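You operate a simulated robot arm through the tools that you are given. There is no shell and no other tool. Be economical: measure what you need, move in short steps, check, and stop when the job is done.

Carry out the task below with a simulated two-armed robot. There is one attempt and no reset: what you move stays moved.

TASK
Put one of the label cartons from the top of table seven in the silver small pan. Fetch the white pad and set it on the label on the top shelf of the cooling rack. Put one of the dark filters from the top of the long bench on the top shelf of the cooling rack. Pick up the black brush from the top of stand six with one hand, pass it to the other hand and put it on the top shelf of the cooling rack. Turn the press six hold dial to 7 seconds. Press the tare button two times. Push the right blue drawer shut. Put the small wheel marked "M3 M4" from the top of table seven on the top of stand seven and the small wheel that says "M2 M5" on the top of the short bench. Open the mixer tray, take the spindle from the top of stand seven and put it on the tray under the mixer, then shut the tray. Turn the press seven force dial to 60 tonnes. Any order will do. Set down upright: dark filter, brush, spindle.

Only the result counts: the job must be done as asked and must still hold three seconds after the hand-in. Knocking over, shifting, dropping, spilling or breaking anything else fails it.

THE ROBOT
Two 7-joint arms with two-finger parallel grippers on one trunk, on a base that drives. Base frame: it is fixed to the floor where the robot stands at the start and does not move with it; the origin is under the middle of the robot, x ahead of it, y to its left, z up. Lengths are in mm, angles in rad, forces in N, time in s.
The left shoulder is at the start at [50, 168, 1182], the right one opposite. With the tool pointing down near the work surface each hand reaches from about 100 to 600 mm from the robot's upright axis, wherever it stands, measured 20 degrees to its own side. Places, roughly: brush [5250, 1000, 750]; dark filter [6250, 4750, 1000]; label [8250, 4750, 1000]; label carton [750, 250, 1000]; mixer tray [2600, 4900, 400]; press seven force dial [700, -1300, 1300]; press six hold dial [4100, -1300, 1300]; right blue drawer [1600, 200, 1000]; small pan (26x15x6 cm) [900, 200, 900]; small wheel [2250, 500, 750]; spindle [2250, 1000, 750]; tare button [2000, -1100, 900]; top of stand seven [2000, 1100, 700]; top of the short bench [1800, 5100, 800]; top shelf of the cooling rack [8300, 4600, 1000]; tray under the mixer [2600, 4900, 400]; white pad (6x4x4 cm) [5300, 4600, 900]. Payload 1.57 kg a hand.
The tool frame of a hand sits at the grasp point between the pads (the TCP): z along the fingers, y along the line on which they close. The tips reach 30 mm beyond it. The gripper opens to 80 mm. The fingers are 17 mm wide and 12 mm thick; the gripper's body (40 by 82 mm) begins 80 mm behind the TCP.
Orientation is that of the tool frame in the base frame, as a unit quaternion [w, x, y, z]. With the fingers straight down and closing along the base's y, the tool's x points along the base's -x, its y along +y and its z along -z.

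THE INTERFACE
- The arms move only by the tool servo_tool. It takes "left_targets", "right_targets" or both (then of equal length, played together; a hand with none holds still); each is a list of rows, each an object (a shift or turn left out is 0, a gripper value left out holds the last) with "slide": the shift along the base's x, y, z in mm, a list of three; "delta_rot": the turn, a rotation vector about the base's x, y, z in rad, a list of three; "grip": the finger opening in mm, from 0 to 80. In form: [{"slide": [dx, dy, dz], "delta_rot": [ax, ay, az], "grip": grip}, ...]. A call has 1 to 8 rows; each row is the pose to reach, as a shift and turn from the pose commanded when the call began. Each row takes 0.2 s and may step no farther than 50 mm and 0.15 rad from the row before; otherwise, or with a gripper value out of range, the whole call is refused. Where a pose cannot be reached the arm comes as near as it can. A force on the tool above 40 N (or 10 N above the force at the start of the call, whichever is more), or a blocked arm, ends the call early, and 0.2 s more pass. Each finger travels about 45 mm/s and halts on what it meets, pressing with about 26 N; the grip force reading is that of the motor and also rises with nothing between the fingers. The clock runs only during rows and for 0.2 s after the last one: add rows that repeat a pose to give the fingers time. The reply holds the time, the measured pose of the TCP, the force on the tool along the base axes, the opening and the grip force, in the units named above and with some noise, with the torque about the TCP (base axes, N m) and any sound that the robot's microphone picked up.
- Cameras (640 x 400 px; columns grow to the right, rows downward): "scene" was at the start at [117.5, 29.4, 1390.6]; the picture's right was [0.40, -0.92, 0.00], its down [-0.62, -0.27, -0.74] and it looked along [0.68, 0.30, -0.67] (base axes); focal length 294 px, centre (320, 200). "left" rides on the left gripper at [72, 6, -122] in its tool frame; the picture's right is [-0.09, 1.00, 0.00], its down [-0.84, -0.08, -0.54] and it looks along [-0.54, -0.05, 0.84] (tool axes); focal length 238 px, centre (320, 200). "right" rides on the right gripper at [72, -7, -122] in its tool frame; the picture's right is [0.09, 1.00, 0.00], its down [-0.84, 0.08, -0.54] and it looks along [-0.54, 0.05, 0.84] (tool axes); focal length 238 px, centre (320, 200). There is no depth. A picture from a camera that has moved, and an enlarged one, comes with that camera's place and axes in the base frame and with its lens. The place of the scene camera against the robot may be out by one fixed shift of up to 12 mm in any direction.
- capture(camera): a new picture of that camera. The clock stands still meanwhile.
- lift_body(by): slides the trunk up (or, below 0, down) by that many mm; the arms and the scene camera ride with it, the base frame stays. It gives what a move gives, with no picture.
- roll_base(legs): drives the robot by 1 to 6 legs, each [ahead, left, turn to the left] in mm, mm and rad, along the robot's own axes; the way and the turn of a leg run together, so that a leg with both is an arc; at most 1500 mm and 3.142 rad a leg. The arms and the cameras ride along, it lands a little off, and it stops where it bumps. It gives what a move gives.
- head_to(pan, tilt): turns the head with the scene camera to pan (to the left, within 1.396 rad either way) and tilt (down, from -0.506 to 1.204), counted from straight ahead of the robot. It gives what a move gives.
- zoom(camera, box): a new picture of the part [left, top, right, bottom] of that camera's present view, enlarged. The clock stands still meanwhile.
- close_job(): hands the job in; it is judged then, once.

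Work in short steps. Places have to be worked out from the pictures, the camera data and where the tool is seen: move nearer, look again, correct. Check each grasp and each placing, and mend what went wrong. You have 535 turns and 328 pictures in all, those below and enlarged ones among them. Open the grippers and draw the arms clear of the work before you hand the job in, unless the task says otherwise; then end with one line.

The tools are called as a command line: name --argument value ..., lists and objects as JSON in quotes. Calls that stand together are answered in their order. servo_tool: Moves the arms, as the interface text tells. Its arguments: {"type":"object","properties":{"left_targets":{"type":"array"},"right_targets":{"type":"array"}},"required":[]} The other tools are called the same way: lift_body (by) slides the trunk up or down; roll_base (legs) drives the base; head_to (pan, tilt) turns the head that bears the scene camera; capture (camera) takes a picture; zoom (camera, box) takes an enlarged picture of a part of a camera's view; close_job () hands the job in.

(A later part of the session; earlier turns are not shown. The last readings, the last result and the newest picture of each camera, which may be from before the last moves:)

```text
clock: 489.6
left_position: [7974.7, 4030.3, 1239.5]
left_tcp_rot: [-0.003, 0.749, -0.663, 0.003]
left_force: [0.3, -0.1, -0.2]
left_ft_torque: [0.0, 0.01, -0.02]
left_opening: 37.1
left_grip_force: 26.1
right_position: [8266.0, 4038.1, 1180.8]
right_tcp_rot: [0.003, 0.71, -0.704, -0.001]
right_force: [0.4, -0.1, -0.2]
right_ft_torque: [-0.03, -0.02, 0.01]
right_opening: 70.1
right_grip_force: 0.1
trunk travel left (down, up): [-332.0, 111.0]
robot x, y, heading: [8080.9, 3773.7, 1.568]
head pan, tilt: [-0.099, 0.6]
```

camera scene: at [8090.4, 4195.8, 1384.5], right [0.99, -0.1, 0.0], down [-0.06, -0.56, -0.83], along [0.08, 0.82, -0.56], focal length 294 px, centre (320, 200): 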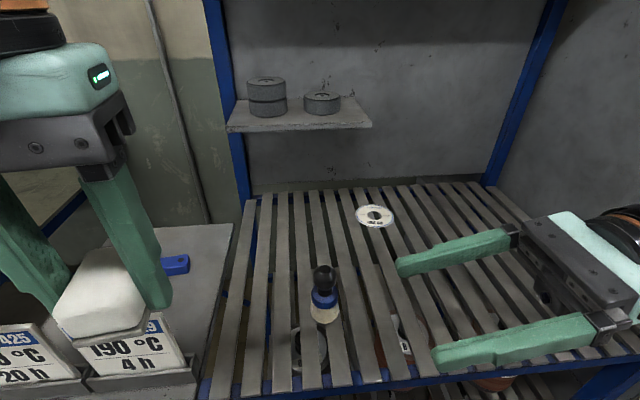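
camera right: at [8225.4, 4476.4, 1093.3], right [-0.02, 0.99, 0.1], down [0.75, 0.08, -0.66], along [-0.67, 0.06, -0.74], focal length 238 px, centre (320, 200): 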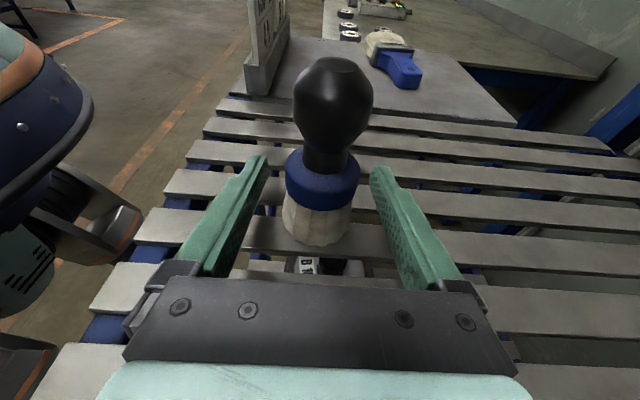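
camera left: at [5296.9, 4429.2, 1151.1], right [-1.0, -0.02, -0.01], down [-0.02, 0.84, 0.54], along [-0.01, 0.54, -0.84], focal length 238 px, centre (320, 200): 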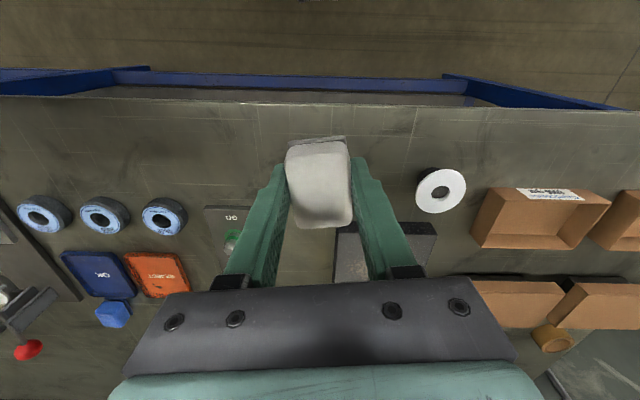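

Now I drive to x≈8400 so the left hand serves the label line.

roll_base --legs '[[0, -320, 0], [270, 0, 0]]'

head_to --pan 0.1 --tilt 0.6

capture --camera "scene"

capture --camera "left"

```text
clock: 494.3
left_position: [8289.2, 4240.3, 1242.7]
left_tcp_rot: [-0.011, 0.744, -0.668, 0.0]
left_force: [-0.2, 0.7, -0.3]
left_ft_torque: [-0.02, 0.01, -0.02]
left_opening: 36.9
left_grip_force: 25.8
right_position: [8583.0, 4241.9, 1192.3]
right_tcp_rot: [-0.021, 0.708, -0.706, -0.019]
right_force: [0.5, 0.1, 0.1]
right_ft_torque: [-0.01, 0.01, -0.02]
right_opening: 70.1
right_grip_force: 0.2
trunk travel left (down, up): [-332.0, 111.0]
robot x, y, heading: [8400.3, 3998.0, 1.559]
head pan, tilt: [-0.099, 0.6]
stopped in leg 2: the robot was blocked; the commanded pose is now the measured one
```

```text
clock: 495.0
left_position: [8290.8, 4237.5, 1244.1]
left_tcp_rot: [-0.013, 0.746, -0.666, -0.001]
left_force: [0.3, 0.1, -1.0]
left_ft_torque: [-0.02, -0.04, -0.02]
left_opening: 37.2
left_grip_force: 26.5
right_position: [8582.9, 4241.7, 1190.7]
right_tcp_rot: [-0.019, 0.709, -0.705, -0.018]
right_force: [0.4, -0.1, 0.3]
right_ft_torque: [-0.01, 0.0, -0.01]
right_opening: 69.9
right_grip_force: 0.1
trunk travel left (down, up): [-332.0, 111.0]
robot x, y, heading: [8399.0, 4001.1, 1.559]
head pan, tilt: [0.099, 0.6]
```

```text
116 pictures are left
camera scene: at [8385.8, 4102.5, 1386.5], right [1.0, 0.09, 0.01], down [0.05, -0.55, -0.84], along [-0.07, 0.83, -0.55], focal length 294 px, centre (320, 200)
```

scene: 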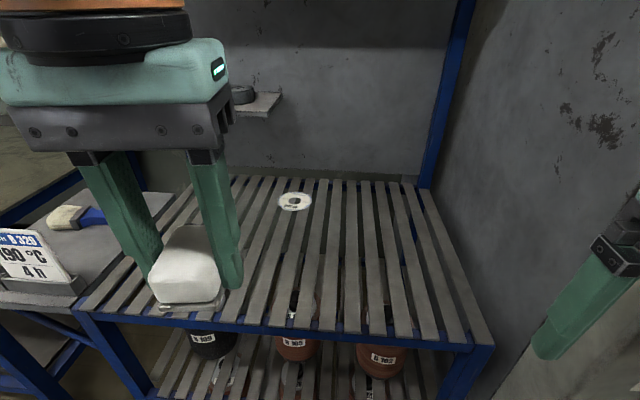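

```text
115 pictures are left
camera left: at [8288.9, 4162.9, 1364.3], right [-1.0, -0.02, -0.02], down [-0.02, 0.83, 0.56], along [0.0, 0.56, -0.83], focal length 238 px, centre (320, 200)
```

left: 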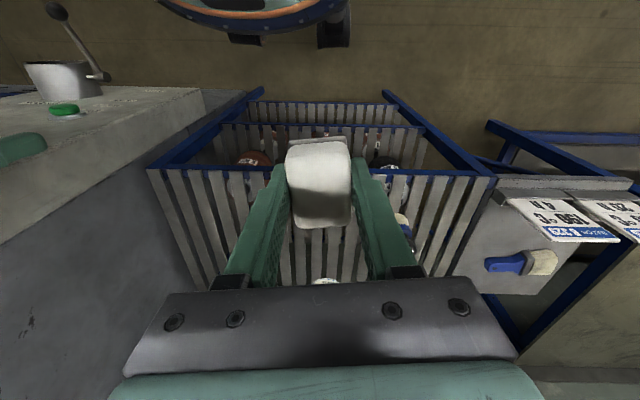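

The right elbow met the oven, so I back off and shift left to x≈8230, setting the pad down at about [8215,4450].

roll_base --legs '[[-80, 0, 0.01], [0, 175, 0]]'

roll_base --legs '[[130, 0, 0]]'

capture --camera "scene"

```text
clock: 497.8
left_position: [8119.1, 4175.4, 1240.6]
left_tcp_rot: [-0.004, 0.749, -0.663, 0.002]
left_force: [-0.3, 0.4, -0.9]
left_ft_torque: [-0.03, 0.0, 0.02]
left_opening: 37.0
left_grip_force: 26.2
right_position: [8410.8, 4181.5, 1184.3]
right_tcp_rot: [-0.007, 0.712, -0.702, -0.011]
right_force: [0.1, 0.1, 0.8]
right_ft_torque: [0.03, -0.02, 0.01]
right_opening: 70.1
right_grip_force: 0.1
trunk travel left (down, up): [-332.0, 111.0]
robot x, y, heading: [8224.7, 3920.7, 1.57]
head pan, tilt: [0.099, 0.6]
```

```text
clock: 499.1
left_position: [8115.7, 4268.7, 1243.5]
left_tcp_rot: [-0.013, 0.743, -0.669, 0.0]
left_force: [0.5, 0.2, -0.8]
left_ft_torque: [0.02, 0.0, 0.0]
left_opening: 37.1
left_grip_force: 25.9
right_position: [8413.2, 4270.2, 1190.8]
right_tcp_rot: [0.013, -0.698, 0.716, 0.019]
right_force: [1.0, 0.8, -0.2]
right_ft_torque: [0.0, 0.0, -0.01]
right_opening: 69.9
right_grip_force: 0.1
trunk travel left (down, up): [-332.0, 111.0]
robot x, y, heading: [8221.1, 4022.6, 1.548]
head pan, tilt: [0.099, 0.6]
stopped in leg 1: the robot was blocked; the commanded pose is now the measured one
```

```text
114 pictures are left
camera scene: at [8210.1, 4132.3, 1386.9], right [1.0, 0.08, 0.01], down [0.05, -0.55, -0.83], along [-0.06, 0.83, -0.55], focal length 294 px, centre (320, 200)
```

scene: 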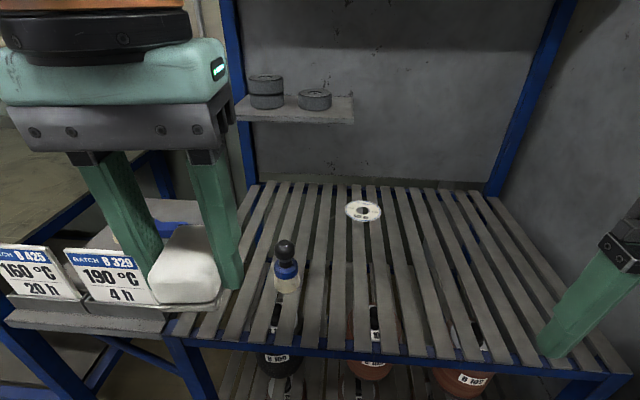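

Blocked again on the right side. I back off 40 and place the pad with the left hand from here.

roll_base --legs '[[-30, 0, 0.02]]'

servo_tool --left_targets '[{"slide": [15, 35, -20]}, {"slide": [30, 70, -45]}, {"slide": [45, 105, -70]}, {"slide": [60, 140, -95]}, {"slide": [75, 170, -125]}, {"slide": [85, 195, -160]}]'

head_to --pan -0.9 --tilt 0.5

capture --camera "scene"

```text
clock: 499.9
left_position: [8114.8, 4251.5, 1240.6]
left_tcp_rot: [-0.004, 0.751, -0.66, 0.003]
left_force: [-0.3, 0.1, 0.2]
left_ft_torque: [0.01, 0.0, 0.0]
left_opening: 37.0
left_grip_force: 25.9
right_position: [8411.2, 4262.3, 1183.4]
right_tcp_rot: [-0.003, 0.708, -0.706, -0.013]
right_force: [-0.8, -0.6, 0.4]
right_ft_torque: [0.02, 0.04, 0.0]
right_opening: 69.8
right_grip_force: 0.0
trunk travel left (down, up): [-332.0, 111.0]
robot x, y, heading: [8224.3, 3998.4, 1.576]
head pan, tilt: [0.099, 0.6]
```

```text
clock: 501.3
left_position: [8106.3, 4385.2, 1108.7]
left_tcp_rot: [-0.005, 0.751, -0.661, 0.001]
left_force: [-0.1, -0.1, -0.2]
left_ft_torque: [0.0, 0.01, 0.04]
left_opening: 37.0
left_grip_force: 26.4
left hand out of reach, approached as far as the arm can: row 1, 2, 3, 4, 5, 6
right_position: [8413.6, 4262.9, 1184.4]
right_tcp_rot: [-0.003, 0.708, -0.706, -0.012]
right_force: [0.3, -1.1, 0.1]
right_ft_torque: [-0.01, 0.01, 0.01]
right_opening: 70.0
right_grip_force: 0.0
trunk travel left (down, up): [-332.0, 111.0]
robot x, y, heading: [8223.9, 4000.0, 1.575]
head pan, tilt: [0.099, 0.6]
```

```text
clock: 502.6
left_position: [8107.4, 4384.9, 1109.9]
left_tcp_rot: [-0.004, 0.751, -0.66, 0.003]
left_force: [-0.5, 0.1, -0.4]
left_ft_torque: [0.0, 0.02, -0.02]
left_opening: 37.3
left_grip_force: 26.4
right_position: [8412.3, 4262.5, 1184.0]
right_tcp_rot: [-0.004, 0.709, -0.705, -0.012]
right_force: [0.2, 0.1, 1.1]
right_ft_torque: [0.0, 0.02, -0.02]
right_opening: 70.1
right_grip_force: 0.0
trunk travel left (down, up): [-332.0, 111.0]
robot x, y, heading: [8224.2, 3998.7, 1.576]
head pan, tilt: [-0.901, 0.499]
```

```text
113 pictures are left
camera scene: at [8295.8, 4090.1, 1393.7], right [0.63, -0.78, 0.0], down [-0.37, -0.3, -0.88], along [0.68, 0.55, -0.48], focal length 294 px, centre (320, 200)
```

scene: 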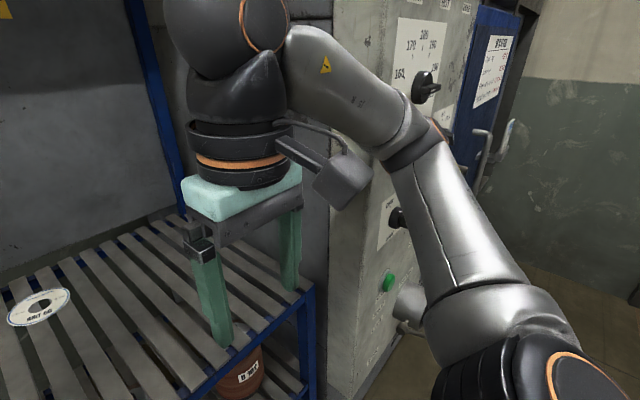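

zoom --camera "scene" --box '[330, 0, 530, 280]'

```text
1.43 times, centred on (430, 140) of scene
camera zoom: at [8295.8, 4090.1, 1393.7], right [0.63, -0.78, 0.0], down [-0.37, -0.3, -0.88], along [0.68, 0.55, -0.48], focal length 420 px, centre (163, 286)
```

zoom: 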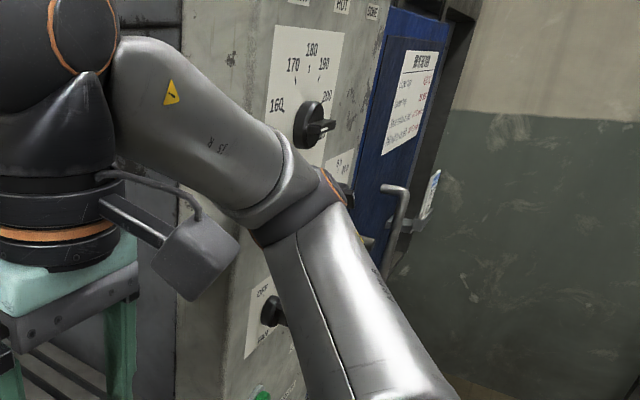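

My elbow was near the oven's knobs. I back off and check the oven's controls from a distance.

roll_base --legs '[[-320, 0, 0], [0, 140, 0]]'

capture --camera "scene"

```text
clock: 506.2
left_position: [7970.8, 4062.0, 1108.0]
left_tcp_rot: [-0.004, 0.752, -0.66, 0.003]
left_force: [-0.1, -0.7, -0.8]
left_ft_torque: [-0.02, -0.01, 0.01]
left_opening: 37.0
left_grip_force: 26.2
right_position: [8275.9, 3940.3, 1184.2]
right_tcp_rot: [-0.003, 0.708, -0.706, -0.012]
right_force: [0.4, -0.5, -0.7]
right_ft_torque: [0.04, -0.03, -0.01]
right_opening: 70.1
right_grip_force: 0.0
trunk travel left (down, up): [-332.0, 111.0]
robot x, y, heading: [8084.4, 3672.6, 1.578]
head pan, tilt: [-0.901, 0.499]
```

```text
111 pictures are left
camera scene: at [8158.3, 3769.1, 1393.6], right [0.63, -0.78, 0.0], down [-0.37, -0.3, -0.88], along [0.68, 0.55, -0.48], focal length 294 px, centre (320, 200)
```

scene: 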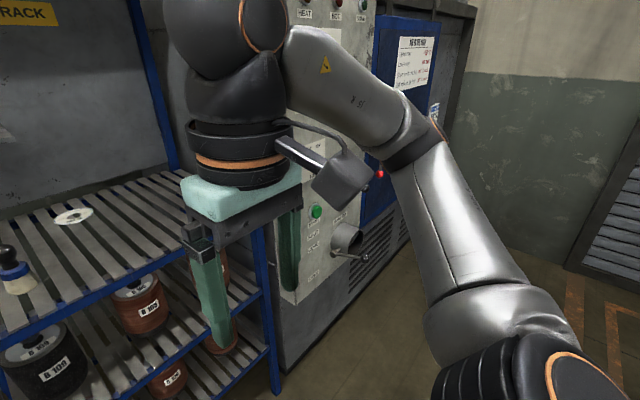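

head_to --pan -0.5 --tilt 0.15

capture --camera "scene"

```text
clock: 507.1
left_position: [7968.4, 4062.9, 1108.8]
left_tcp_rot: [-0.003, 0.751, -0.66, 0.002]
left_force: [0.2, -0.2, -0.4]
left_ft_torque: [0.01, -0.01, -0.01]
left_opening: 37.1
left_grip_force: 25.7
right_position: [8275.9, 3940.7, 1183.9]
right_tcp_rot: [-0.003, 0.708, -0.706, -0.012]
right_force: [-0.7, 0.1, 0.3]
right_ft_torque: [-0.02, 0.01, 0.01]
right_opening: 70.2
right_grip_force: 0.1
trunk travel left (down, up): [-332.0, 111.0]
robot x, y, heading: [8087.0, 3675.1, 1.578]
head pan, tilt: [-0.499, 0.15]
```

```text
110 pictures are left
camera scene: at [8131.6, 3793.8, 1425.9], right [0.88, -0.47, 0.0], down [-0.07, -0.13, -0.99], along [0.47, 0.87, -0.15], focal length 294 px, centre (320, 200)
```

scene: 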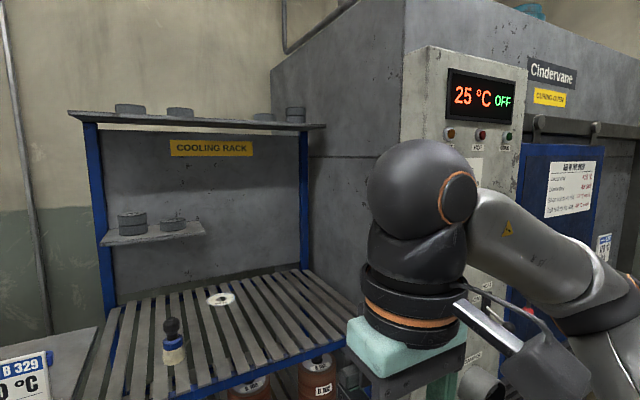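

Better idea: rotate the base to the right so the left shoulder comes forward towards the rack and the right arm swings away from the oven. I turn 0.9 rad right here.

roll_base --legs '[[0, 0, -0.9]]'

servo_tool --left_targets '[{"slide": [-35, 10, 0], "delta_rot": [0, 0, 0.13]}, {"slide": [-70, 20, 0], "delta_rot": [0, 0, 0.26]}, {"slide": [-105, 30, 0], "delta_rot": [0, 0, 0.39]}, {"slide": [-140, 40, 0], "delta_rot": [0, 0, 0.52]}, {"slide": [-175, 50, 0], "delta_rot": [0, 0, 0.65]}, {"slide": [-200, 60, 0], "delta_rot": [0, 0, 0.78]}]'

head_to --pan 0.6 --tilt 0.5

capture --camera "scene"

```text
clock: 509.8
left_position: [8317.3, 4007.4, 1108.9]
left_tcp_rot: [0.003, -0.389, 0.921, -0.003]
left_force: [0.3, -0.5, -0.6]
left_ft_torque: [0.0, -0.02, 0.0]
left_opening: 37.1
left_grip_force: 25.9
right_position: [8413.2, 3691.7, 1183.7]
right_tcp_rot: [0.008, -0.33, 0.944, 0.01]
right_force: [-0.3, 0.9, 0.0]
right_ft_torque: [-0.02, 0.03, 0.0]
right_opening: 70.1
right_grip_force: 0.0
trunk travel left (down, up): [-332.0, 111.0]
robot x, y, heading: [8086.4, 3672.2, 0.682]
head pan, tilt: [-0.499, 0.15]
```

```text
clock: 511.2
left_position: [8117.0, 4069.3, 1108.2]
left_tcp_rot: [-0.004, 0.71, -0.704, 0.003]
left_force: [-0.6, -0.3, -0.5]
left_ft_torque: [-0.03, -0.03, 0.0]
left_opening: 36.9
left_grip_force: 26.0
right_position: [8411.3, 3692.9, 1184.3]
right_tcp_rot: [0.009, -0.33, 0.944, 0.009]
right_force: [0.1, -0.4, -0.1]
right_ft_torque: [0.0, 0.0, -0.02]
right_opening: 70.3
right_grip_force: 0.2
trunk travel left (down, up): [-332.0, 111.0]
robot x, y, heading: [8088.1, 3676.7, 0.683]
head pan, tilt: [-0.499, 0.15]
```

```text
clock: 512.5
left_position: [8117.8, 4067.9, 1108.6]
left_tcp_rot: [-0.003, 0.71, -0.704, 0.003]
left_force: [0.1, -0.3, -1.2]
left_ft_torque: [0.01, 0.0, 0.0]
left_opening: 37.3
left_grip_force: 26.1
right_position: [8412.0, 3692.9, 1183.3]
right_tcp_rot: [0.008, -0.329, 0.944, 0.01]
right_force: [-0.2, 0.5, 0.1]
right_ft_torque: [-0.04, 0.0, 0.01]
right_opening: 69.9
right_grip_force: 0.0
trunk travel left (down, up): [-332.0, 111.0]
robot x, y, heading: [8087.8, 3674.5, 0.679]
head pan, tilt: [0.6, 0.499]
```

```text
109 pictures are left
camera scene: at [8145.7, 3784.1, 1393.6], right [0.96, -0.29, 0.0], down [-0.14, -0.46, -0.88], along [0.25, 0.84, -0.48], focal length 294 px, centre (320, 200)
```

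scene: 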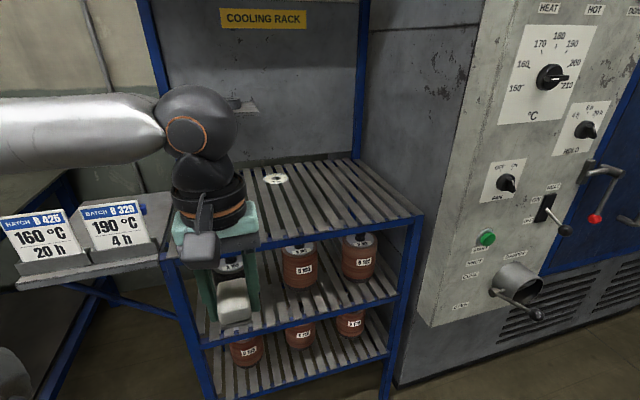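

zoom --camera "scene" --box '[460, 0, 640, 240]'

```text
1.67 times, centred on (550, 120) of scene
camera zoom: at [8145.7, 3784.1, 1393.6], right [0.96, -0.29, 0.0], down [-0.14, -0.46, -0.88], along [0.25, 0.84, -0.48], focal length 490 px, centre (-63, 333)
```

zoom: 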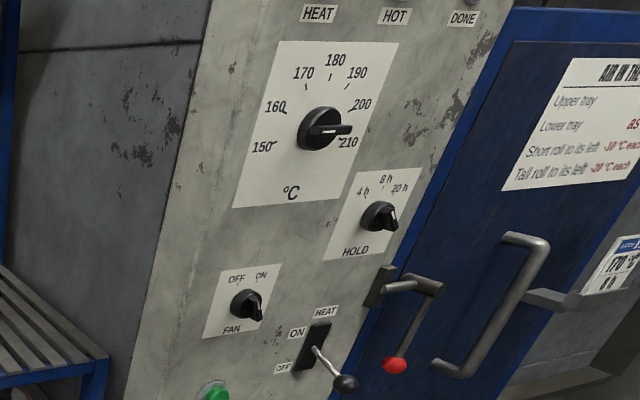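

Oven controls look in order. Now: set the pad down with the left hand near [8320,4460] from this rotated stance; later take it with the right hand in the mirrored stance. Drive in.

roll_base --legs '[[401, 170, 0]]'

capture --camera "scene"

capture --camera "left"

```text
clock: 515.2
left_position: [8324.8, 4450.4, 1108.6]
left_tcp_rot: [-0.004, 0.708, -0.706, 0.003]
left_force: [0.3, 0.6, 0.0]
left_ft_torque: [-0.03, -0.04, -0.02]
left_opening: 37.2
left_grip_force: 25.7
right_position: [8618.2, 4073.7, 1183.4]
right_tcp_rot: [0.008, -0.328, 0.944, 0.01]
right_force: [0.9, 0.0, 0.1]
right_ft_torque: [0.01, 0.03, -0.02]
right_opening: 69.8
right_grip_force: 0.1
trunk travel left (down, up): [-332.0, 111.0]
robot x, y, heading: [8293.5, 4057.8, 0.671]
head pan, tilt: [0.6, 0.499]
```

```text
107 pictures are left
camera scene: at [8352.3, 4167.2, 1393.5], right [0.96, -0.29, 0.0], down [-0.14, -0.46, -0.88], along [0.26, 0.84, -0.48], focal length 294 px, centre (320, 200)
```

scene: 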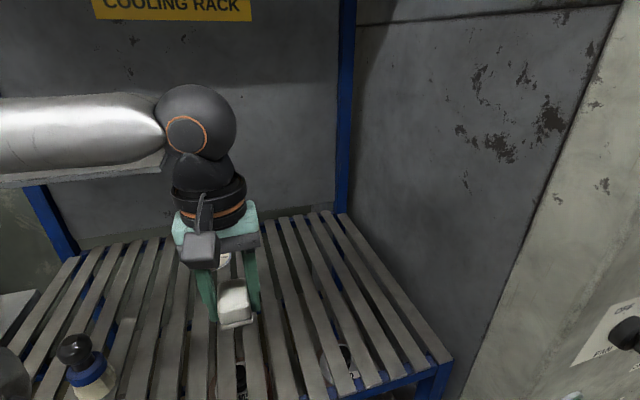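

```text
106 pictures are left
camera left: at [8317.5, 4378.5, 1229.3], right [-1.0, 0.09, -0.01], down [0.07, 0.84, 0.54], along [0.06, 0.54, -0.84], focal length 238 px, centre (320, 200)
```

left: 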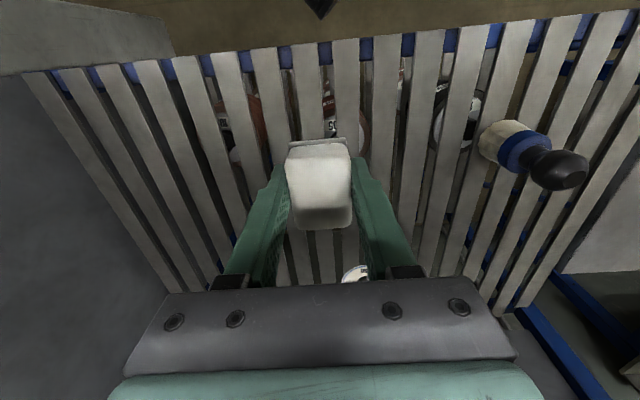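

Label is at ≈[8286,4712] — nearer than thought. I set the pad down right here, then regrip it with the left tool tilted forward and carry it flat to the label.

servo_tool --left_targets '[{"slide": [0, 0, -40]}, {"slide": [0, 0, -80]}, {"slide": [0, 0, -105]}, {"slide": [0, 0, -112]}, {"slide": [0, 0, -119]}, {"slide": [0, 0, -126]}]'

```text
clock: 516.5
left_position: [8324.7, 4449.3, 990.0]
left_tcp_rot: [-0.008, 0.709, -0.706, 0.0]
left_force: [-5.2, -6.8, 28.1]
left_ft_torque: [-0.47, 0.87, 0.09]
left_opening: 37.2
left_grip_force: 26.6
right_position: [8617.4, 4071.0, 1183.9]
right_tcp_rot: [0.009, -0.329, 0.944, 0.011]
right_force: [0.0, 0.2, 0.3]
right_ft_torque: [-0.01, -0.05, -0.01]
right_opening: 69.8
right_grip_force: 0.0
trunk travel left (down, up): [-332.0, 111.0]
robot x, y, heading: [8292.7, 4056.7, 0.678]
head pan, tilt: [0.6, 0.499]
stopped in row 6 (left hand): the force on the tool passed its limit at 51 N (the readings are from after the stop); the commanded pose is now the measured one
```

Pad rests on the slats. Release and lift, then look.

servo_tool --left_targets '[{"slide": [0, 0, 3], "grip": 45}, {"slide": [0, 0, 3], "grip": 60}, {"slide": [0, 0, 3], "grip": 70}, {"slide": [0, 0, 40]}, {"slide": [0, 0, 80]}, {"slide": [0, -20, 110]}]'

capture --camera "left"

```text
clock: 517.9
left_position: [8325.6, 4430.3, 1097.2]
left_tcp_rot: [-0.008, 0.708, -0.706, 0.0]
left_force: [0.6, -0.1, 0.2]
left_ft_torque: [-0.01, 0.0, -0.02]
left_opening: 70.1
left_grip_force: 0.0
right_position: [8618.5, 4073.3, 1183.7]
right_tcp_rot: [0.007, -0.329, 0.944, 0.01]
right_force: [0.6, 0.5, -0.5]
right_ft_torque: [0.03, -0.06, 0.01]
right_opening: 69.8
right_grip_force: 0.1
trunk travel left (down, up): [-332.0, 111.0]
robot x, y, heading: [8294.7, 4058.3, 0.674]
head pan, tilt: [0.6, 0.499]
```

```text
105 pictures are left
camera left: at [8317.7, 4357.1, 1218.8], right [-1.0, 0.09, -0.01], down [0.07, 0.83, 0.55], along [0.06, 0.55, -0.83], focal length 238 px, centre (320, 200)
```

left: 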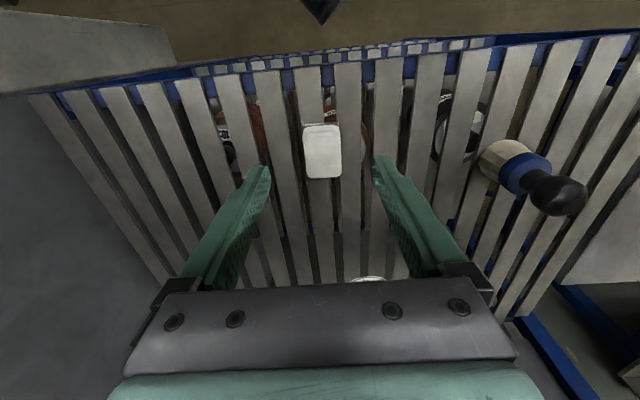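

Pad lies flat at [8326,4446]. To regrip with tilt I need more distance: back off 300 mm in -y.

roll_base --legs '[[-189, -233, 0]]'

servo_tool --left_targets '[{"slide": [0, 40, 0], "delta_rot": [0.1, 0, 0]}, {"slide": [0, 80, 0], "delta_rot": [0.2, 0, 0]}, {"slide": [0, 120, 0], "delta_rot": [0.3, 0, 0]}, {"slide": [0, 160, 0], "delta_rot": [0.4, 0, 0]}, {"slide": [0, 200, -10], "delta_rot": [0.5, 0, 0]}, {"slide": [0, 230, -20], "delta_rot": [0.62, 0, 0]}, {"slide": [0, 250, -30], "delta_rot": [0.75, 0, 0]}]'

capture --camera "left"

```text
clock: 520.6
left_position: [8324.4, 4131.0, 1097.2]
left_tcp_rot: [0.009, -0.707, 0.707, 0.0]
left_force: [0.7, -0.4, 0.5]
left_ft_torque: [0.04, 0.0, 0.02]
left_opening: 69.9
left_grip_force: 0.1
right_position: [8613.9, 3772.1, 1182.8]
right_tcp_rot: [0.008, -0.327, 0.945, 0.008]
right_force: [0.5, 0.8, 1.5]
right_ft_torque: [0.03, -0.01, 0.0]
right_opening: 70.0
right_grip_force: 0.1
trunk travel left (down, up): [-332.0, 111.0]
robot x, y, heading: [8290.2, 3758.7, 0.669]
head pan, tilt: [0.6, 0.499]
```

```text
clock: 522.2
left_position: [8323.5, 4381.2, 1067.7]
left_tcp_rot: [0.266, -0.656, 0.657, 0.26]
left_force: [-0.5, -0.1, 0.9]
left_ft_torque: [0.03, -0.02, -0.01]
left_opening: 69.9
left_grip_force: 0.1
right_position: [8614.5, 3772.2, 1183.3]
right_tcp_rot: [0.007, -0.329, 0.944, 0.009]
right_force: [-0.2, -0.1, -0.1]
right_ft_torque: [0.02, -0.02, 0.0]
right_opening: 70.1
right_grip_force: 0.1
trunk travel left (down, up): [-332.0, 111.0]
robot x, y, heading: [8291.8, 3757.7, 0.672]
head pan, tilt: [0.6, 0.499]
```

```text
104 pictures are left
camera left: at [8317.1, 4244.8, 1104.9], right [-1.0, 0.07, 0.05], down [0.07, 0.23, 0.97], along [0.06, 0.97, -0.24], focal length 238 px, centre (320, 200)
```

left: 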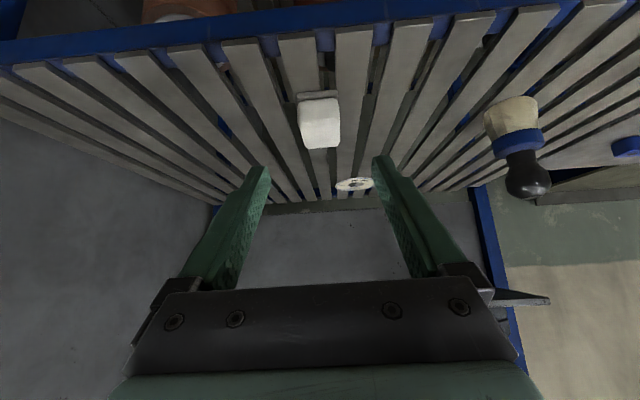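

Pad ahead at [8325,4447]. Approach along the tool axis.

servo_tool --left_targets '[{"slide": [1, 5, -22]}, {"slide": [2, 25, -42]}, {"slide": [2, 45, -63]}, {"slide": [2, 58, -77]}]'

capture --camera "left"

```text
clock: 523.2
left_position: [8326.8, 4439.4, 989.0]
left_tcp_rot: [0.266, -0.656, 0.658, 0.258]
left_force: [0.4, 0.2, -0.6]
left_ft_torque: [0.02, 0.01, -0.01]
left_opening: 70.1
left_grip_force: 0.1
right_position: [8616.3, 3772.0, 1182.7]
right_tcp_rot: [0.007, -0.327, 0.945, 0.01]
right_force: [0.1, 0.4, 0.2]
right_ft_torque: [0.01, -0.03, -0.04]
right_opening: 69.9
right_grip_force: 0.1
trunk travel left (down, up): [-332.0, 111.0]
robot x, y, heading: [8293.6, 3758.0, 0.673]
head pan, tilt: [0.6, 0.499]
```

```text
103 pictures are left
camera left: at [8318.8, 4301.9, 1027.7], right [-1.0, 0.07, 0.05], down [0.07, 0.23, 0.97], along [0.06, 0.97, -0.24], focal length 238 px, centre (320, 200)
```

left: 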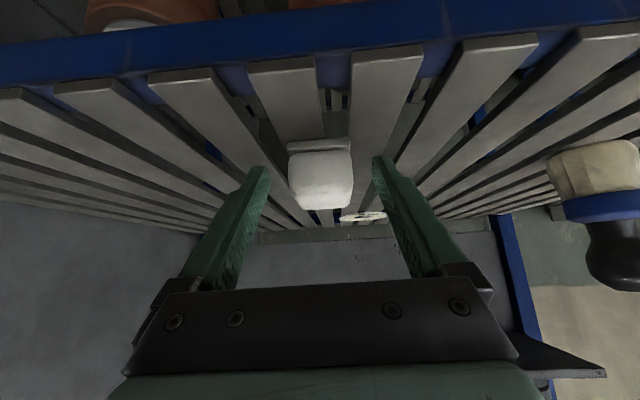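

Pad sits between the fingers. Close and lift slightly.

servo_tool --left_targets '[{"grip": 55}, {"grip": 42}, {"grip": 30}, {"grip": 25}, {"grip": 25}]'

servo_tool --left_targets '[{"slide": [0, 0, 15]}, {"slide": [0, 0, 35]}, {"slide": [0, 0, 50]}]'

capture --camera "left"

capture --camera "scene"

```text
clock: 524.4
left_position: [8327.3, 4439.0, 990.7]
left_tcp_rot: [0.266, -0.656, 0.658, 0.258]
left_force: [0.1, 0.4, 0.4]
left_ft_torque: [0.02, -0.03, 0.01]
left_opening: 37.3
left_grip_force: 26.2
right_position: [8615.3, 3771.1, 1185.2]
right_tcp_rot: [0.008, -0.328, 0.945, 0.009]
right_force: [-0.4, -0.2, -0.3]
right_ft_torque: [0.0, 0.02, -0.01]
right_opening: 69.9
right_grip_force: 0.0
trunk travel left (down, up): [-332.0, 111.0]
robot x, y, heading: [8291.6, 3756.4, 0.668]
head pan, tilt: [0.6, 0.499]
```

```text
clock: 525.2
left_position: [8327.3, 4437.2, 1040.4]
left_tcp_rot: [0.267, -0.655, 0.658, 0.259]
left_force: [0.1, -0.5, -0.4]
left_ft_torque: [-0.04, -0.02, -0.01]
left_opening: 37.4
left_grip_force: 26.0
right_position: [8614.7, 3771.6, 1183.6]
right_tcp_rot: [0.008, -0.328, 0.945, 0.01]
right_force: [-1.4, 0.0, -0.2]
right_ft_torque: [0.0, -0.03, 0.01]
right_opening: 69.9
right_grip_force: 0.0
trunk travel left (down, up): [-332.0, 111.0]
robot x, y, heading: [8292.6, 3755.8, 0.67]
head pan, tilt: [0.6, 0.499]
```

```text
102 pictures are left
camera left: at [8318.8, 4301.7, 1078.8], right [-1.0, 0.07, 0.06], down [0.07, 0.23, 0.97], along [0.06, 0.97, -0.24], focal length 238 px, centre (320, 200)
```

left: 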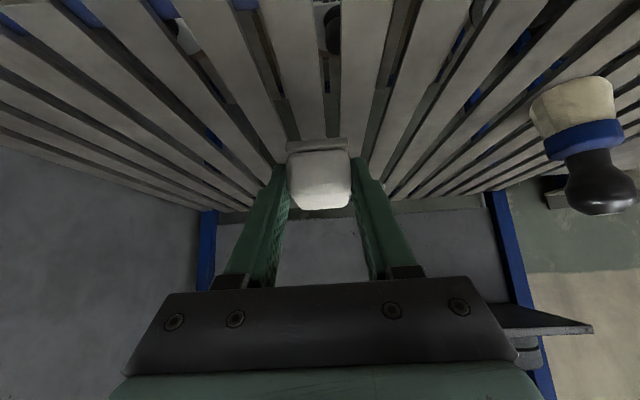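

```text
101 pictures are left
camera scene: at [8350.0, 3865.7, 1393.6], right [0.96, -0.3, 0.0], down [-0.14, -0.46, -0.88], along [0.26, 0.84, -0.48], focal length 294 px, centre (320, 200)
```

scene: 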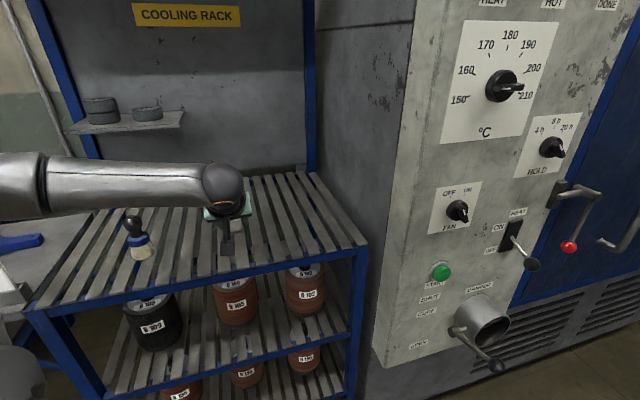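

Pad held flat. To keep my left elbow clear of the rack's left post, I go in with the base offset +70 in x, then shift back once inside.

roll_base --legs '[[55, -43, 0], [143, 180, 0]]'

capture --camera "scene"

capture --camera "left"

```text
clock: 528.1
left_position: [8397.4, 4667.9, 1040.3]
left_tcp_rot: [0.266, -0.655, 0.658, 0.258]
left_force: [0.4, -1.2, 0.2]
left_ft_torque: [0.0, 0.01, 0.05]
left_opening: 37.1
left_grip_force: 25.9
right_position: [8686.1, 4002.2, 1183.2]
right_tcp_rot: [0.008, -0.327, 0.945, 0.009]
right_force: [0.1, -0.3, -0.6]
right_ft_torque: [0.0, 0.02, 0.02]
right_opening: 70.1
right_grip_force: 0.1
trunk travel left (down, up): [-332.0, 111.0]
robot x, y, heading: [8361.1, 3984.6, 0.669]
head pan, tilt: [0.6, 0.499]
```

```text
100 pictures are left
camera scene: at [8420.3, 4096.1, 1393.5], right [0.96, -0.3, 0.0], down [-0.14, -0.46, -0.88], along [0.26, 0.84, -0.48], focal length 294 px, centre (320, 200)
```

scene: 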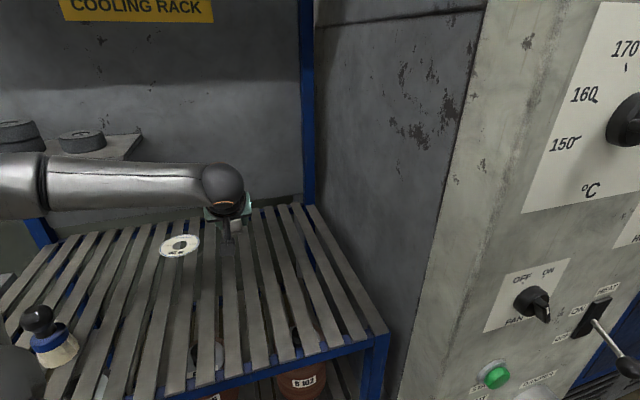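

```text
99 pictures are left
camera left: at [8389.3, 4532.0, 1078.4], right [-1.0, 0.07, 0.05], down [0.07, 0.23, 0.97], along [0.06, 0.97, -0.24], focal length 238 px, centre (320, 200)
```

left: 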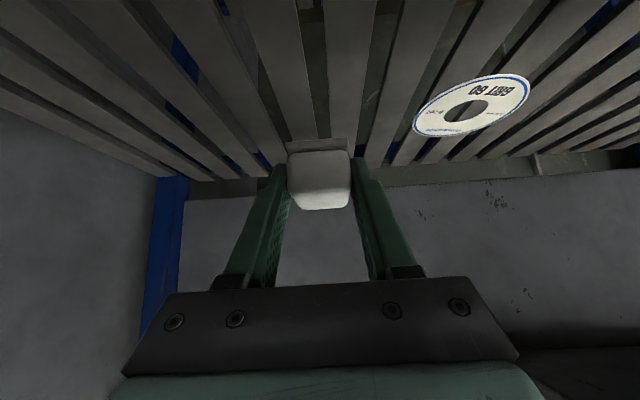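

Label centre ≈[8266,4727]. I move the pad over it with the arm.

servo_tool --left_targets '[{"slide": [-30, 12, 0]}, {"slide": [-60, 24, 0]}, {"slide": [-95, 37, 0]}, {"slide": [-131, 50, 0]}]'

capture --camera "left"

capture --camera "scene"

```text
clock: 529.1
left_position: [8266.5, 4719.0, 1040.7]
left_tcp_rot: [0.266, -0.655, 0.658, 0.257]
left_force: [0.6, -0.8, 0.1]
left_ft_torque: [-0.01, -0.01, 0.0]
left_opening: 37.0
left_grip_force: 26.0
right_position: [8684.0, 4001.4, 1182.7]
right_tcp_rot: [0.009, -0.328, 0.945, 0.009]
right_force: [-0.4, -0.5, -0.5]
right_ft_torque: [0.02, 0.01, -0.04]
right_opening: 69.9
right_grip_force: 0.1
trunk travel left (down, up): [-332.0, 111.0]
robot x, y, heading: [8364.0, 3988.3, 0.671]
head pan, tilt: [0.6, 0.499]
```

```text
98 pictures are left
camera left: at [8257.9, 4582.6, 1079.2], right [-1.0, 0.07, 0.05], down [0.07, 0.23, 0.97], along [0.06, 0.97, -0.24], focal length 238 px, centre (320, 200)
```

left: 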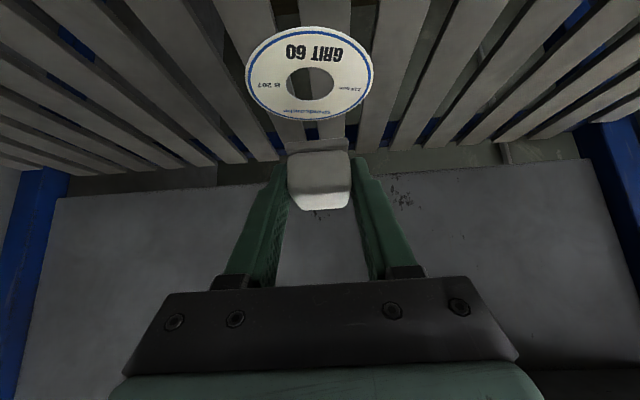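

```text
97 pictures are left
camera scene: at [8420.1, 4095.2, 1393.6], right [0.96, -0.3, 0.0], down [-0.14, -0.46, -0.88], along [0.26, 0.84, -0.48], focal length 294 px, centre (320, 200)
```

scene: 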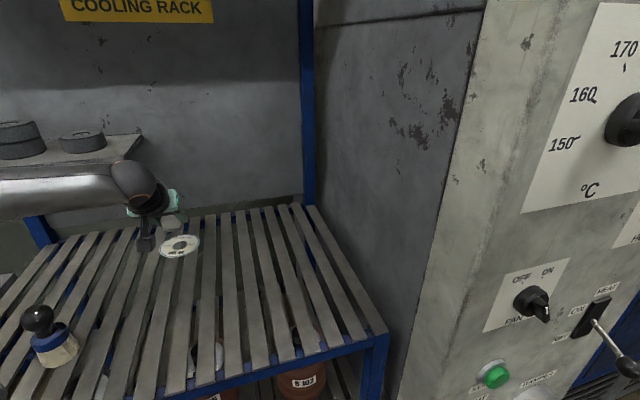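

Pad is right over the label. Lower until it touches.

servo_tool --left_targets '[{"slide": [3, 2, -20]}, {"slide": [3, 2, -38]}, {"slide": [3, 2, -46]}, {"slide": [3, 2, -52]}]'

capture --camera "left"

```text
clock: 530.1
left_position: [8268.9, 4721.9, 990.0]
left_tcp_rot: [0.268, -0.655, 0.657, 0.26]
left_force: [0.3, 0.1, 5.9]
left_ft_torque: [0.0, 0.05, -0.05]
left_opening: 37.2
left_grip_force: 26.0
right_position: [8686.7, 4000.5, 1184.8]
right_tcp_rot: [0.008, -0.327, 0.945, 0.01]
right_force: [0.9, -0.6, -0.5]
right_ft_torque: [0.0, 0.02, 0.02]
right_opening: 70.0
right_grip_force: 0.0
trunk travel left (down, up): [-332.0, 111.0]
robot x, y, heading: [8361.9, 3992.7, 0.671]
head pan, tilt: [0.6, 0.499]
```

```text
96 pictures are left
camera left: at [8261.0, 4584.5, 1028.5], right [-1.0, 0.07, 0.06], down [0.07, 0.23, 0.97], along [0.06, 0.97, -0.23], focal length 238 px, centre (320, 200)
```

left: 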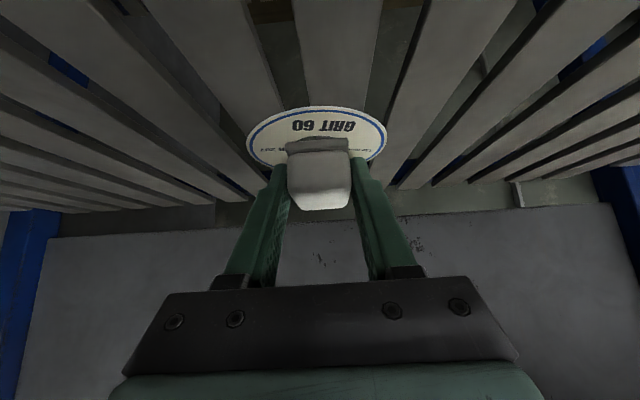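

Touching. Release and withdraw along the axis.

servo_tool --left_targets '[{"grip": 45}, {"grip": 58}, {"grip": 62}, {"slide": [0, -14, 16]}, {"slide": [0, -35, 40]}, {"slide": [0, -60, 70]}, {"slide": [20, -90, 95]}, {"slide": [40, -120, 110]}]'

capture --camera "left"

```text
clock: 531.9
left_position: [8309.0, 4600.2, 1098.5]
left_tcp_rot: [0.266, -0.655, 0.658, 0.259]
left_force: [-0.4, -0.3, -0.1]
left_ft_torque: [-0.03, -0.02, -0.01]
left_opening: 62.1
left_grip_force: 0.1
right_position: [8686.5, 4000.4, 1183.1]
right_tcp_rot: [0.007, -0.327, 0.945, 0.01]
right_force: [-0.5, -0.4, -0.1]
right_ft_torque: [-0.03, 0.02, 0.02]
right_opening: 70.2
right_grip_force: 0.0
trunk travel left (down, up): [-332.0, 111.0]
robot x, y, heading: [8359.8, 3986.3, 0.67]
head pan, tilt: [0.6, 0.499]
```

```text
95 pictures are left
camera left: at [8301.2, 4463.0, 1137.0], right [-1.0, 0.07, 0.06], down [0.07, 0.23, 0.97], along [0.06, 0.97, -0.24], focal length 238 px, centre (320, 200)
```

left: 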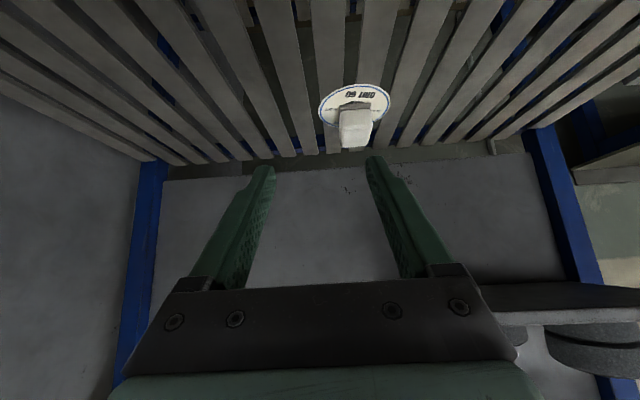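

Pad sits on the label. I shift the hand right and back the base out.

servo_tool --left_targets '[{"slide": [40, 0, 0]}, {"slide": [80, 0, 0]}, {"slide": [95, 0, 0]}]'

roll_base --legs '[[-200, -252, 0]]'

capture --camera "scene"

```text
clock: 532.7
left_position: [8405.3, 4601.0, 1096.3]
left_tcp_rot: [0.265, -0.656, 0.658, 0.258]
left_force: [0.2, 0.4, 0.4]
left_ft_torque: [-0.01, 0.02, 0.01]
left_opening: 62.0
left_grip_force: 0.0
right_position: [8685.4, 4003.3, 1182.8]
right_tcp_rot: [0.008, -0.327, 0.945, 0.009]
right_force: [-0.7, 0.6, -0.3]
right_ft_torque: [0.02, -0.05, 0.0]
right_opening: 69.9
right_grip_force: 0.0
trunk travel left (down, up): [-332.0, 111.0]
robot x, y, heading: [8359.4, 3986.8, 0.67]
head pan, tilt: [0.6, 0.499]
```

```text
clock: 535.5
left_position: [8400.5, 4277.0, 1098.7]
left_tcp_rot: [-0.266, 0.657, -0.656, -0.259]
left_force: [0.0, 0.2, 0.3]
left_ft_torque: [0.0, -0.03, -0.02]
left_opening: 62.0
left_grip_force: 0.0
right_position: [8684.5, 3681.2, 1184.7]
right_tcp_rot: [0.008, -0.329, 0.944, 0.008]
right_force: [-0.9, 0.3, -0.4]
right_ft_torque: [0.01, -0.01, 0.0]
right_opening: 70.0
right_grip_force: 0.1
trunk travel left (down, up): [-332.0, 111.0]
robot x, y, heading: [8360.7, 3663.8, 0.678]
head pan, tilt: [0.6, 0.499]
```

```text
94 pictures are left
camera scene: at [8419.2, 3772.8, 1393.6], right [0.96, -0.29, 0.0], down [-0.14, -0.46, -0.88], along [0.26, 0.84, -0.48], focal length 294 px, centre (320, 200)
```

scene: 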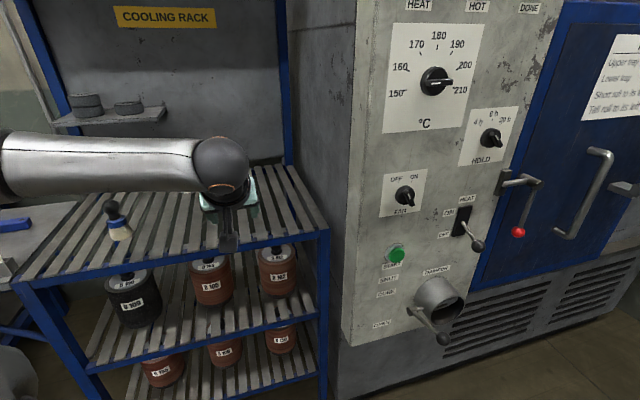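

Pad done. Next the dark filter. I straighten the left hand, turn to +y and drive back along the aisle to the filters.

servo_tool --left_targets '[{"slide": [0, -20, 10], "delta_rot": [-0.14, 0, 0]}, {"slide": [0, -40, 20], "delta_rot": [-0.28, 0, 0]}, {"slide": [0, -60, 30], "delta_rot": [-0.42, 0, 0]}, {"slide": [0, -80, 40], "delta_rot": [-0.56, 0, 0]}, {"slide": [0, -100, 50], "delta_rot": [-0.7, 0, 0]}, {"slide": [0, -110, 50], "delta_rot": [-0.76, 0, 0]}]'

roll_base --legs '[[0, 0, 0.893], [0, 1100, 0], [0, 1050, 0]]'

head_to --pan 0.0 --tilt 0.5

capture --camera "scene"

```text
clock: 536.9
left_position: [8401.2, 4166.5, 1147.9]
left_tcp_rot: [-0.003, 0.709, -0.706, 0.004]
left_force: [-0.7, 0.7, 0.0]
left_ft_torque: [-0.01, -0.01, 0.0]
left_opening: 62.2
left_grip_force: 0.1
right_position: [8685.0, 3679.8, 1183.3]
right_tcp_rot: [0.008, -0.329, 0.944, 0.009]
right_force: [0.1, -0.4, -0.2]
right_ft_torque: [0.03, 0.01, -0.03]
right_opening: 69.9
right_grip_force: 0.2
trunk travel left (down, up): [-332.0, 111.0]
robot x, y, heading: [8361.7, 3663.1, 0.675]
head pan, tilt: [0.6, 0.499]
```

```text
clock: 558.1
left_position: [5857.0, 4021.0, 1146.9]
left_tcp_rot: [-0.004, 0.943, -0.332, 0.002]
left_force: [0.9, 0.0, 0.2]
left_ft_torque: [-0.05, -0.01, -0.03]
left_opening: 61.9
left_grip_force: 0.0
right_position: [6413.6, 3934.1, 1183.5]
right_tcp_rot: [0.004, -0.703, 0.711, 0.012]
right_force: [-0.6, -0.6, -0.3]
right_ft_torque: [0.0, 0.02, 0.02]
right_opening: 70.0
right_grip_force: 0.1
trunk travel left (down, up): [-332.0, 111.0]
robot x, y, heading: [6221.2, 3674.1, 1.565]
head pan, tilt: [0.6, 0.499]
```

```text
clock: 559.1
left_position: [5857.0, 4019.1, 1147.1]
left_tcp_rot: [-0.004, 0.943, -0.332, 0.001]
left_force: [-0.2, 0.7, 0.1]
left_ft_torque: [-0.03, -0.01, -0.02]
left_opening: 61.9
left_grip_force: 0.0
right_position: [6413.6, 3933.5, 1183.1]
right_tcp_rot: [0.003, -0.704, 0.71, 0.011]
right_force: [0.1, -0.3, -0.4]
right_ft_torque: [-0.03, -0.03, 0.0]
right_opening: 69.6
right_grip_force: 0.0
trunk travel left (down, up): [-332.0, 111.0]
robot x, y, heading: [6226.4, 3678.5, 1.566]
head pan, tilt: [0.0, 0.499]
```

```text
93 pictures are left
camera scene: at [6223.0, 3799.1, 1393.6], right [1.0, -0.01, 0.0], down [0.0, -0.48, -0.88], along [0.01, 0.88, -0.48], focal length 294 px, centre (320, 200)
```

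scene: 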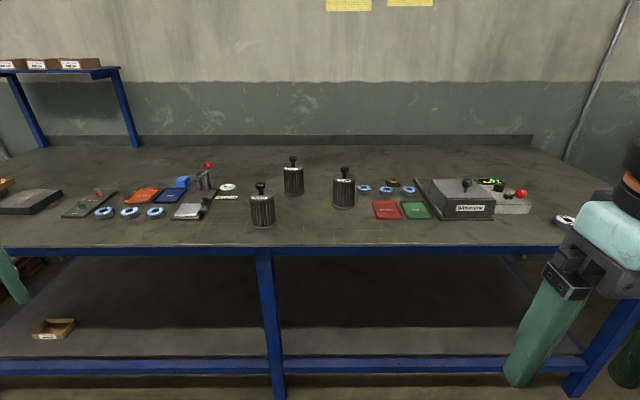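

Three dark filters; the nearest stands at ≈[6045,4601]. I reset the left hand's yaw and drive up to it.

servo_tool --left_targets '[{"slide": [30, 0, 0], "delta_rot": [0, 0, -0.14]}, {"slide": [60, 0, 0], "delta_rot": [0, 0, -0.28]}, {"slide": [95, -10, 0], "delta_rot": [0, 0, -0.42]}, {"slide": [130, -20, 0], "delta_rot": [0, 0, -0.56]}, {"slide": [165, -30, 0], "delta_rot": [0, 0, -0.7]}, {"slide": [195, -40, 0], "delta_rot": [0, 0, -0.84]}, {"slide": [220, -40, 0], "delta_rot": [0, 0, -0.89]}]'

roll_base --legs '[[470, 40, 0]]'

capture --camera "left"

capture --camera "scene"

```text
clock: 560.7
left_position: [6078.5, 3981.8, 1147.9]
left_tcp_rot: [-0.003, 0.708, -0.707, 0.004]
left_force: [0.3, -0.5, 0.2]
left_ft_torque: [0.03, -0.03, 0.01]
left_opening: 61.7
left_grip_force: 0.1
right_position: [6413.6, 3934.1, 1183.1]
right_tcp_rot: [0.004, -0.703, 0.711, 0.012]
right_force: [0.1, 0.8, -0.3]
right_ft_torque: [0.0, 0.01, -0.03]
right_opening: 70.0
right_grip_force: 0.0
trunk travel left (down, up): [-332.0, 111.0]
robot x, y, heading: [6220.1, 3669.9, 1.56]
head pan, tilt: [0.0, 0.499]
```

```text
clock: 563.6
left_position: [6038.5, 4449.8, 1146.1]
left_tcp_rot: [-0.003, 0.71, -0.704, 0.003]
left_force: [0.2, -0.1, 0.4]
left_ft_torque: [-0.02, 0.01, 0.03]
left_opening: 62.2
left_grip_force: 0.0
right_position: [6375.8, 4403.1, 1182.7]
right_tcp_rot: [0.004, -0.705, 0.709, 0.012]
right_force: [-0.3, 0.5, -0.5]
right_ft_torque: [-0.03, -0.01, -0.03]
right_opening: 70.0
right_grip_force: 0.1
trunk travel left (down, up): [-332.0, 111.0]
robot x, y, heading: [6181.3, 4139.0, 1.567]
head pan, tilt: [0.0, 0.499]
```

```text
92 pictures are left
camera left: at [6031.6, 4377.5, 1268.6], right [-1.0, 0.09, -0.01], down [0.07, 0.84, 0.54], along [0.05, 0.54, -0.84], focal length 238 px, centre (320, 200)
```

left: 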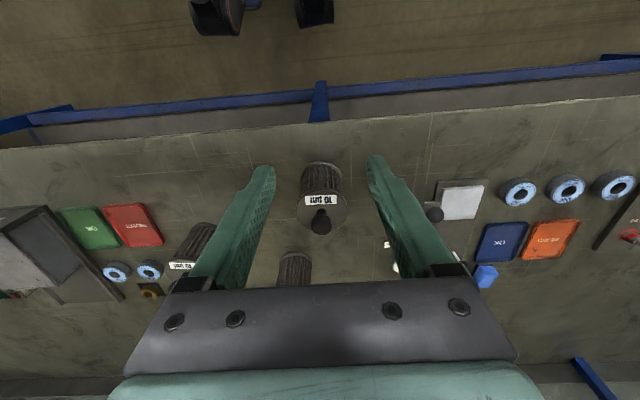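

```text
91 pictures are left
camera scene: at [6185.2, 4269.3, 1393.5], right [1.0, 0.0, 0.0], down [0.0, -0.48, -0.88], along [0.0, 0.88, -0.48], focal length 294 px, centre (320, 200)
```

scene: 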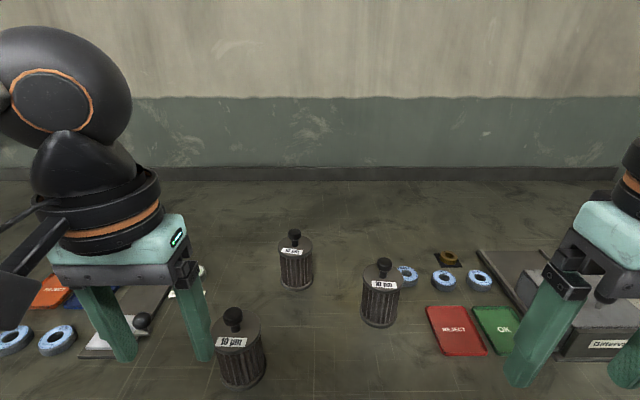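

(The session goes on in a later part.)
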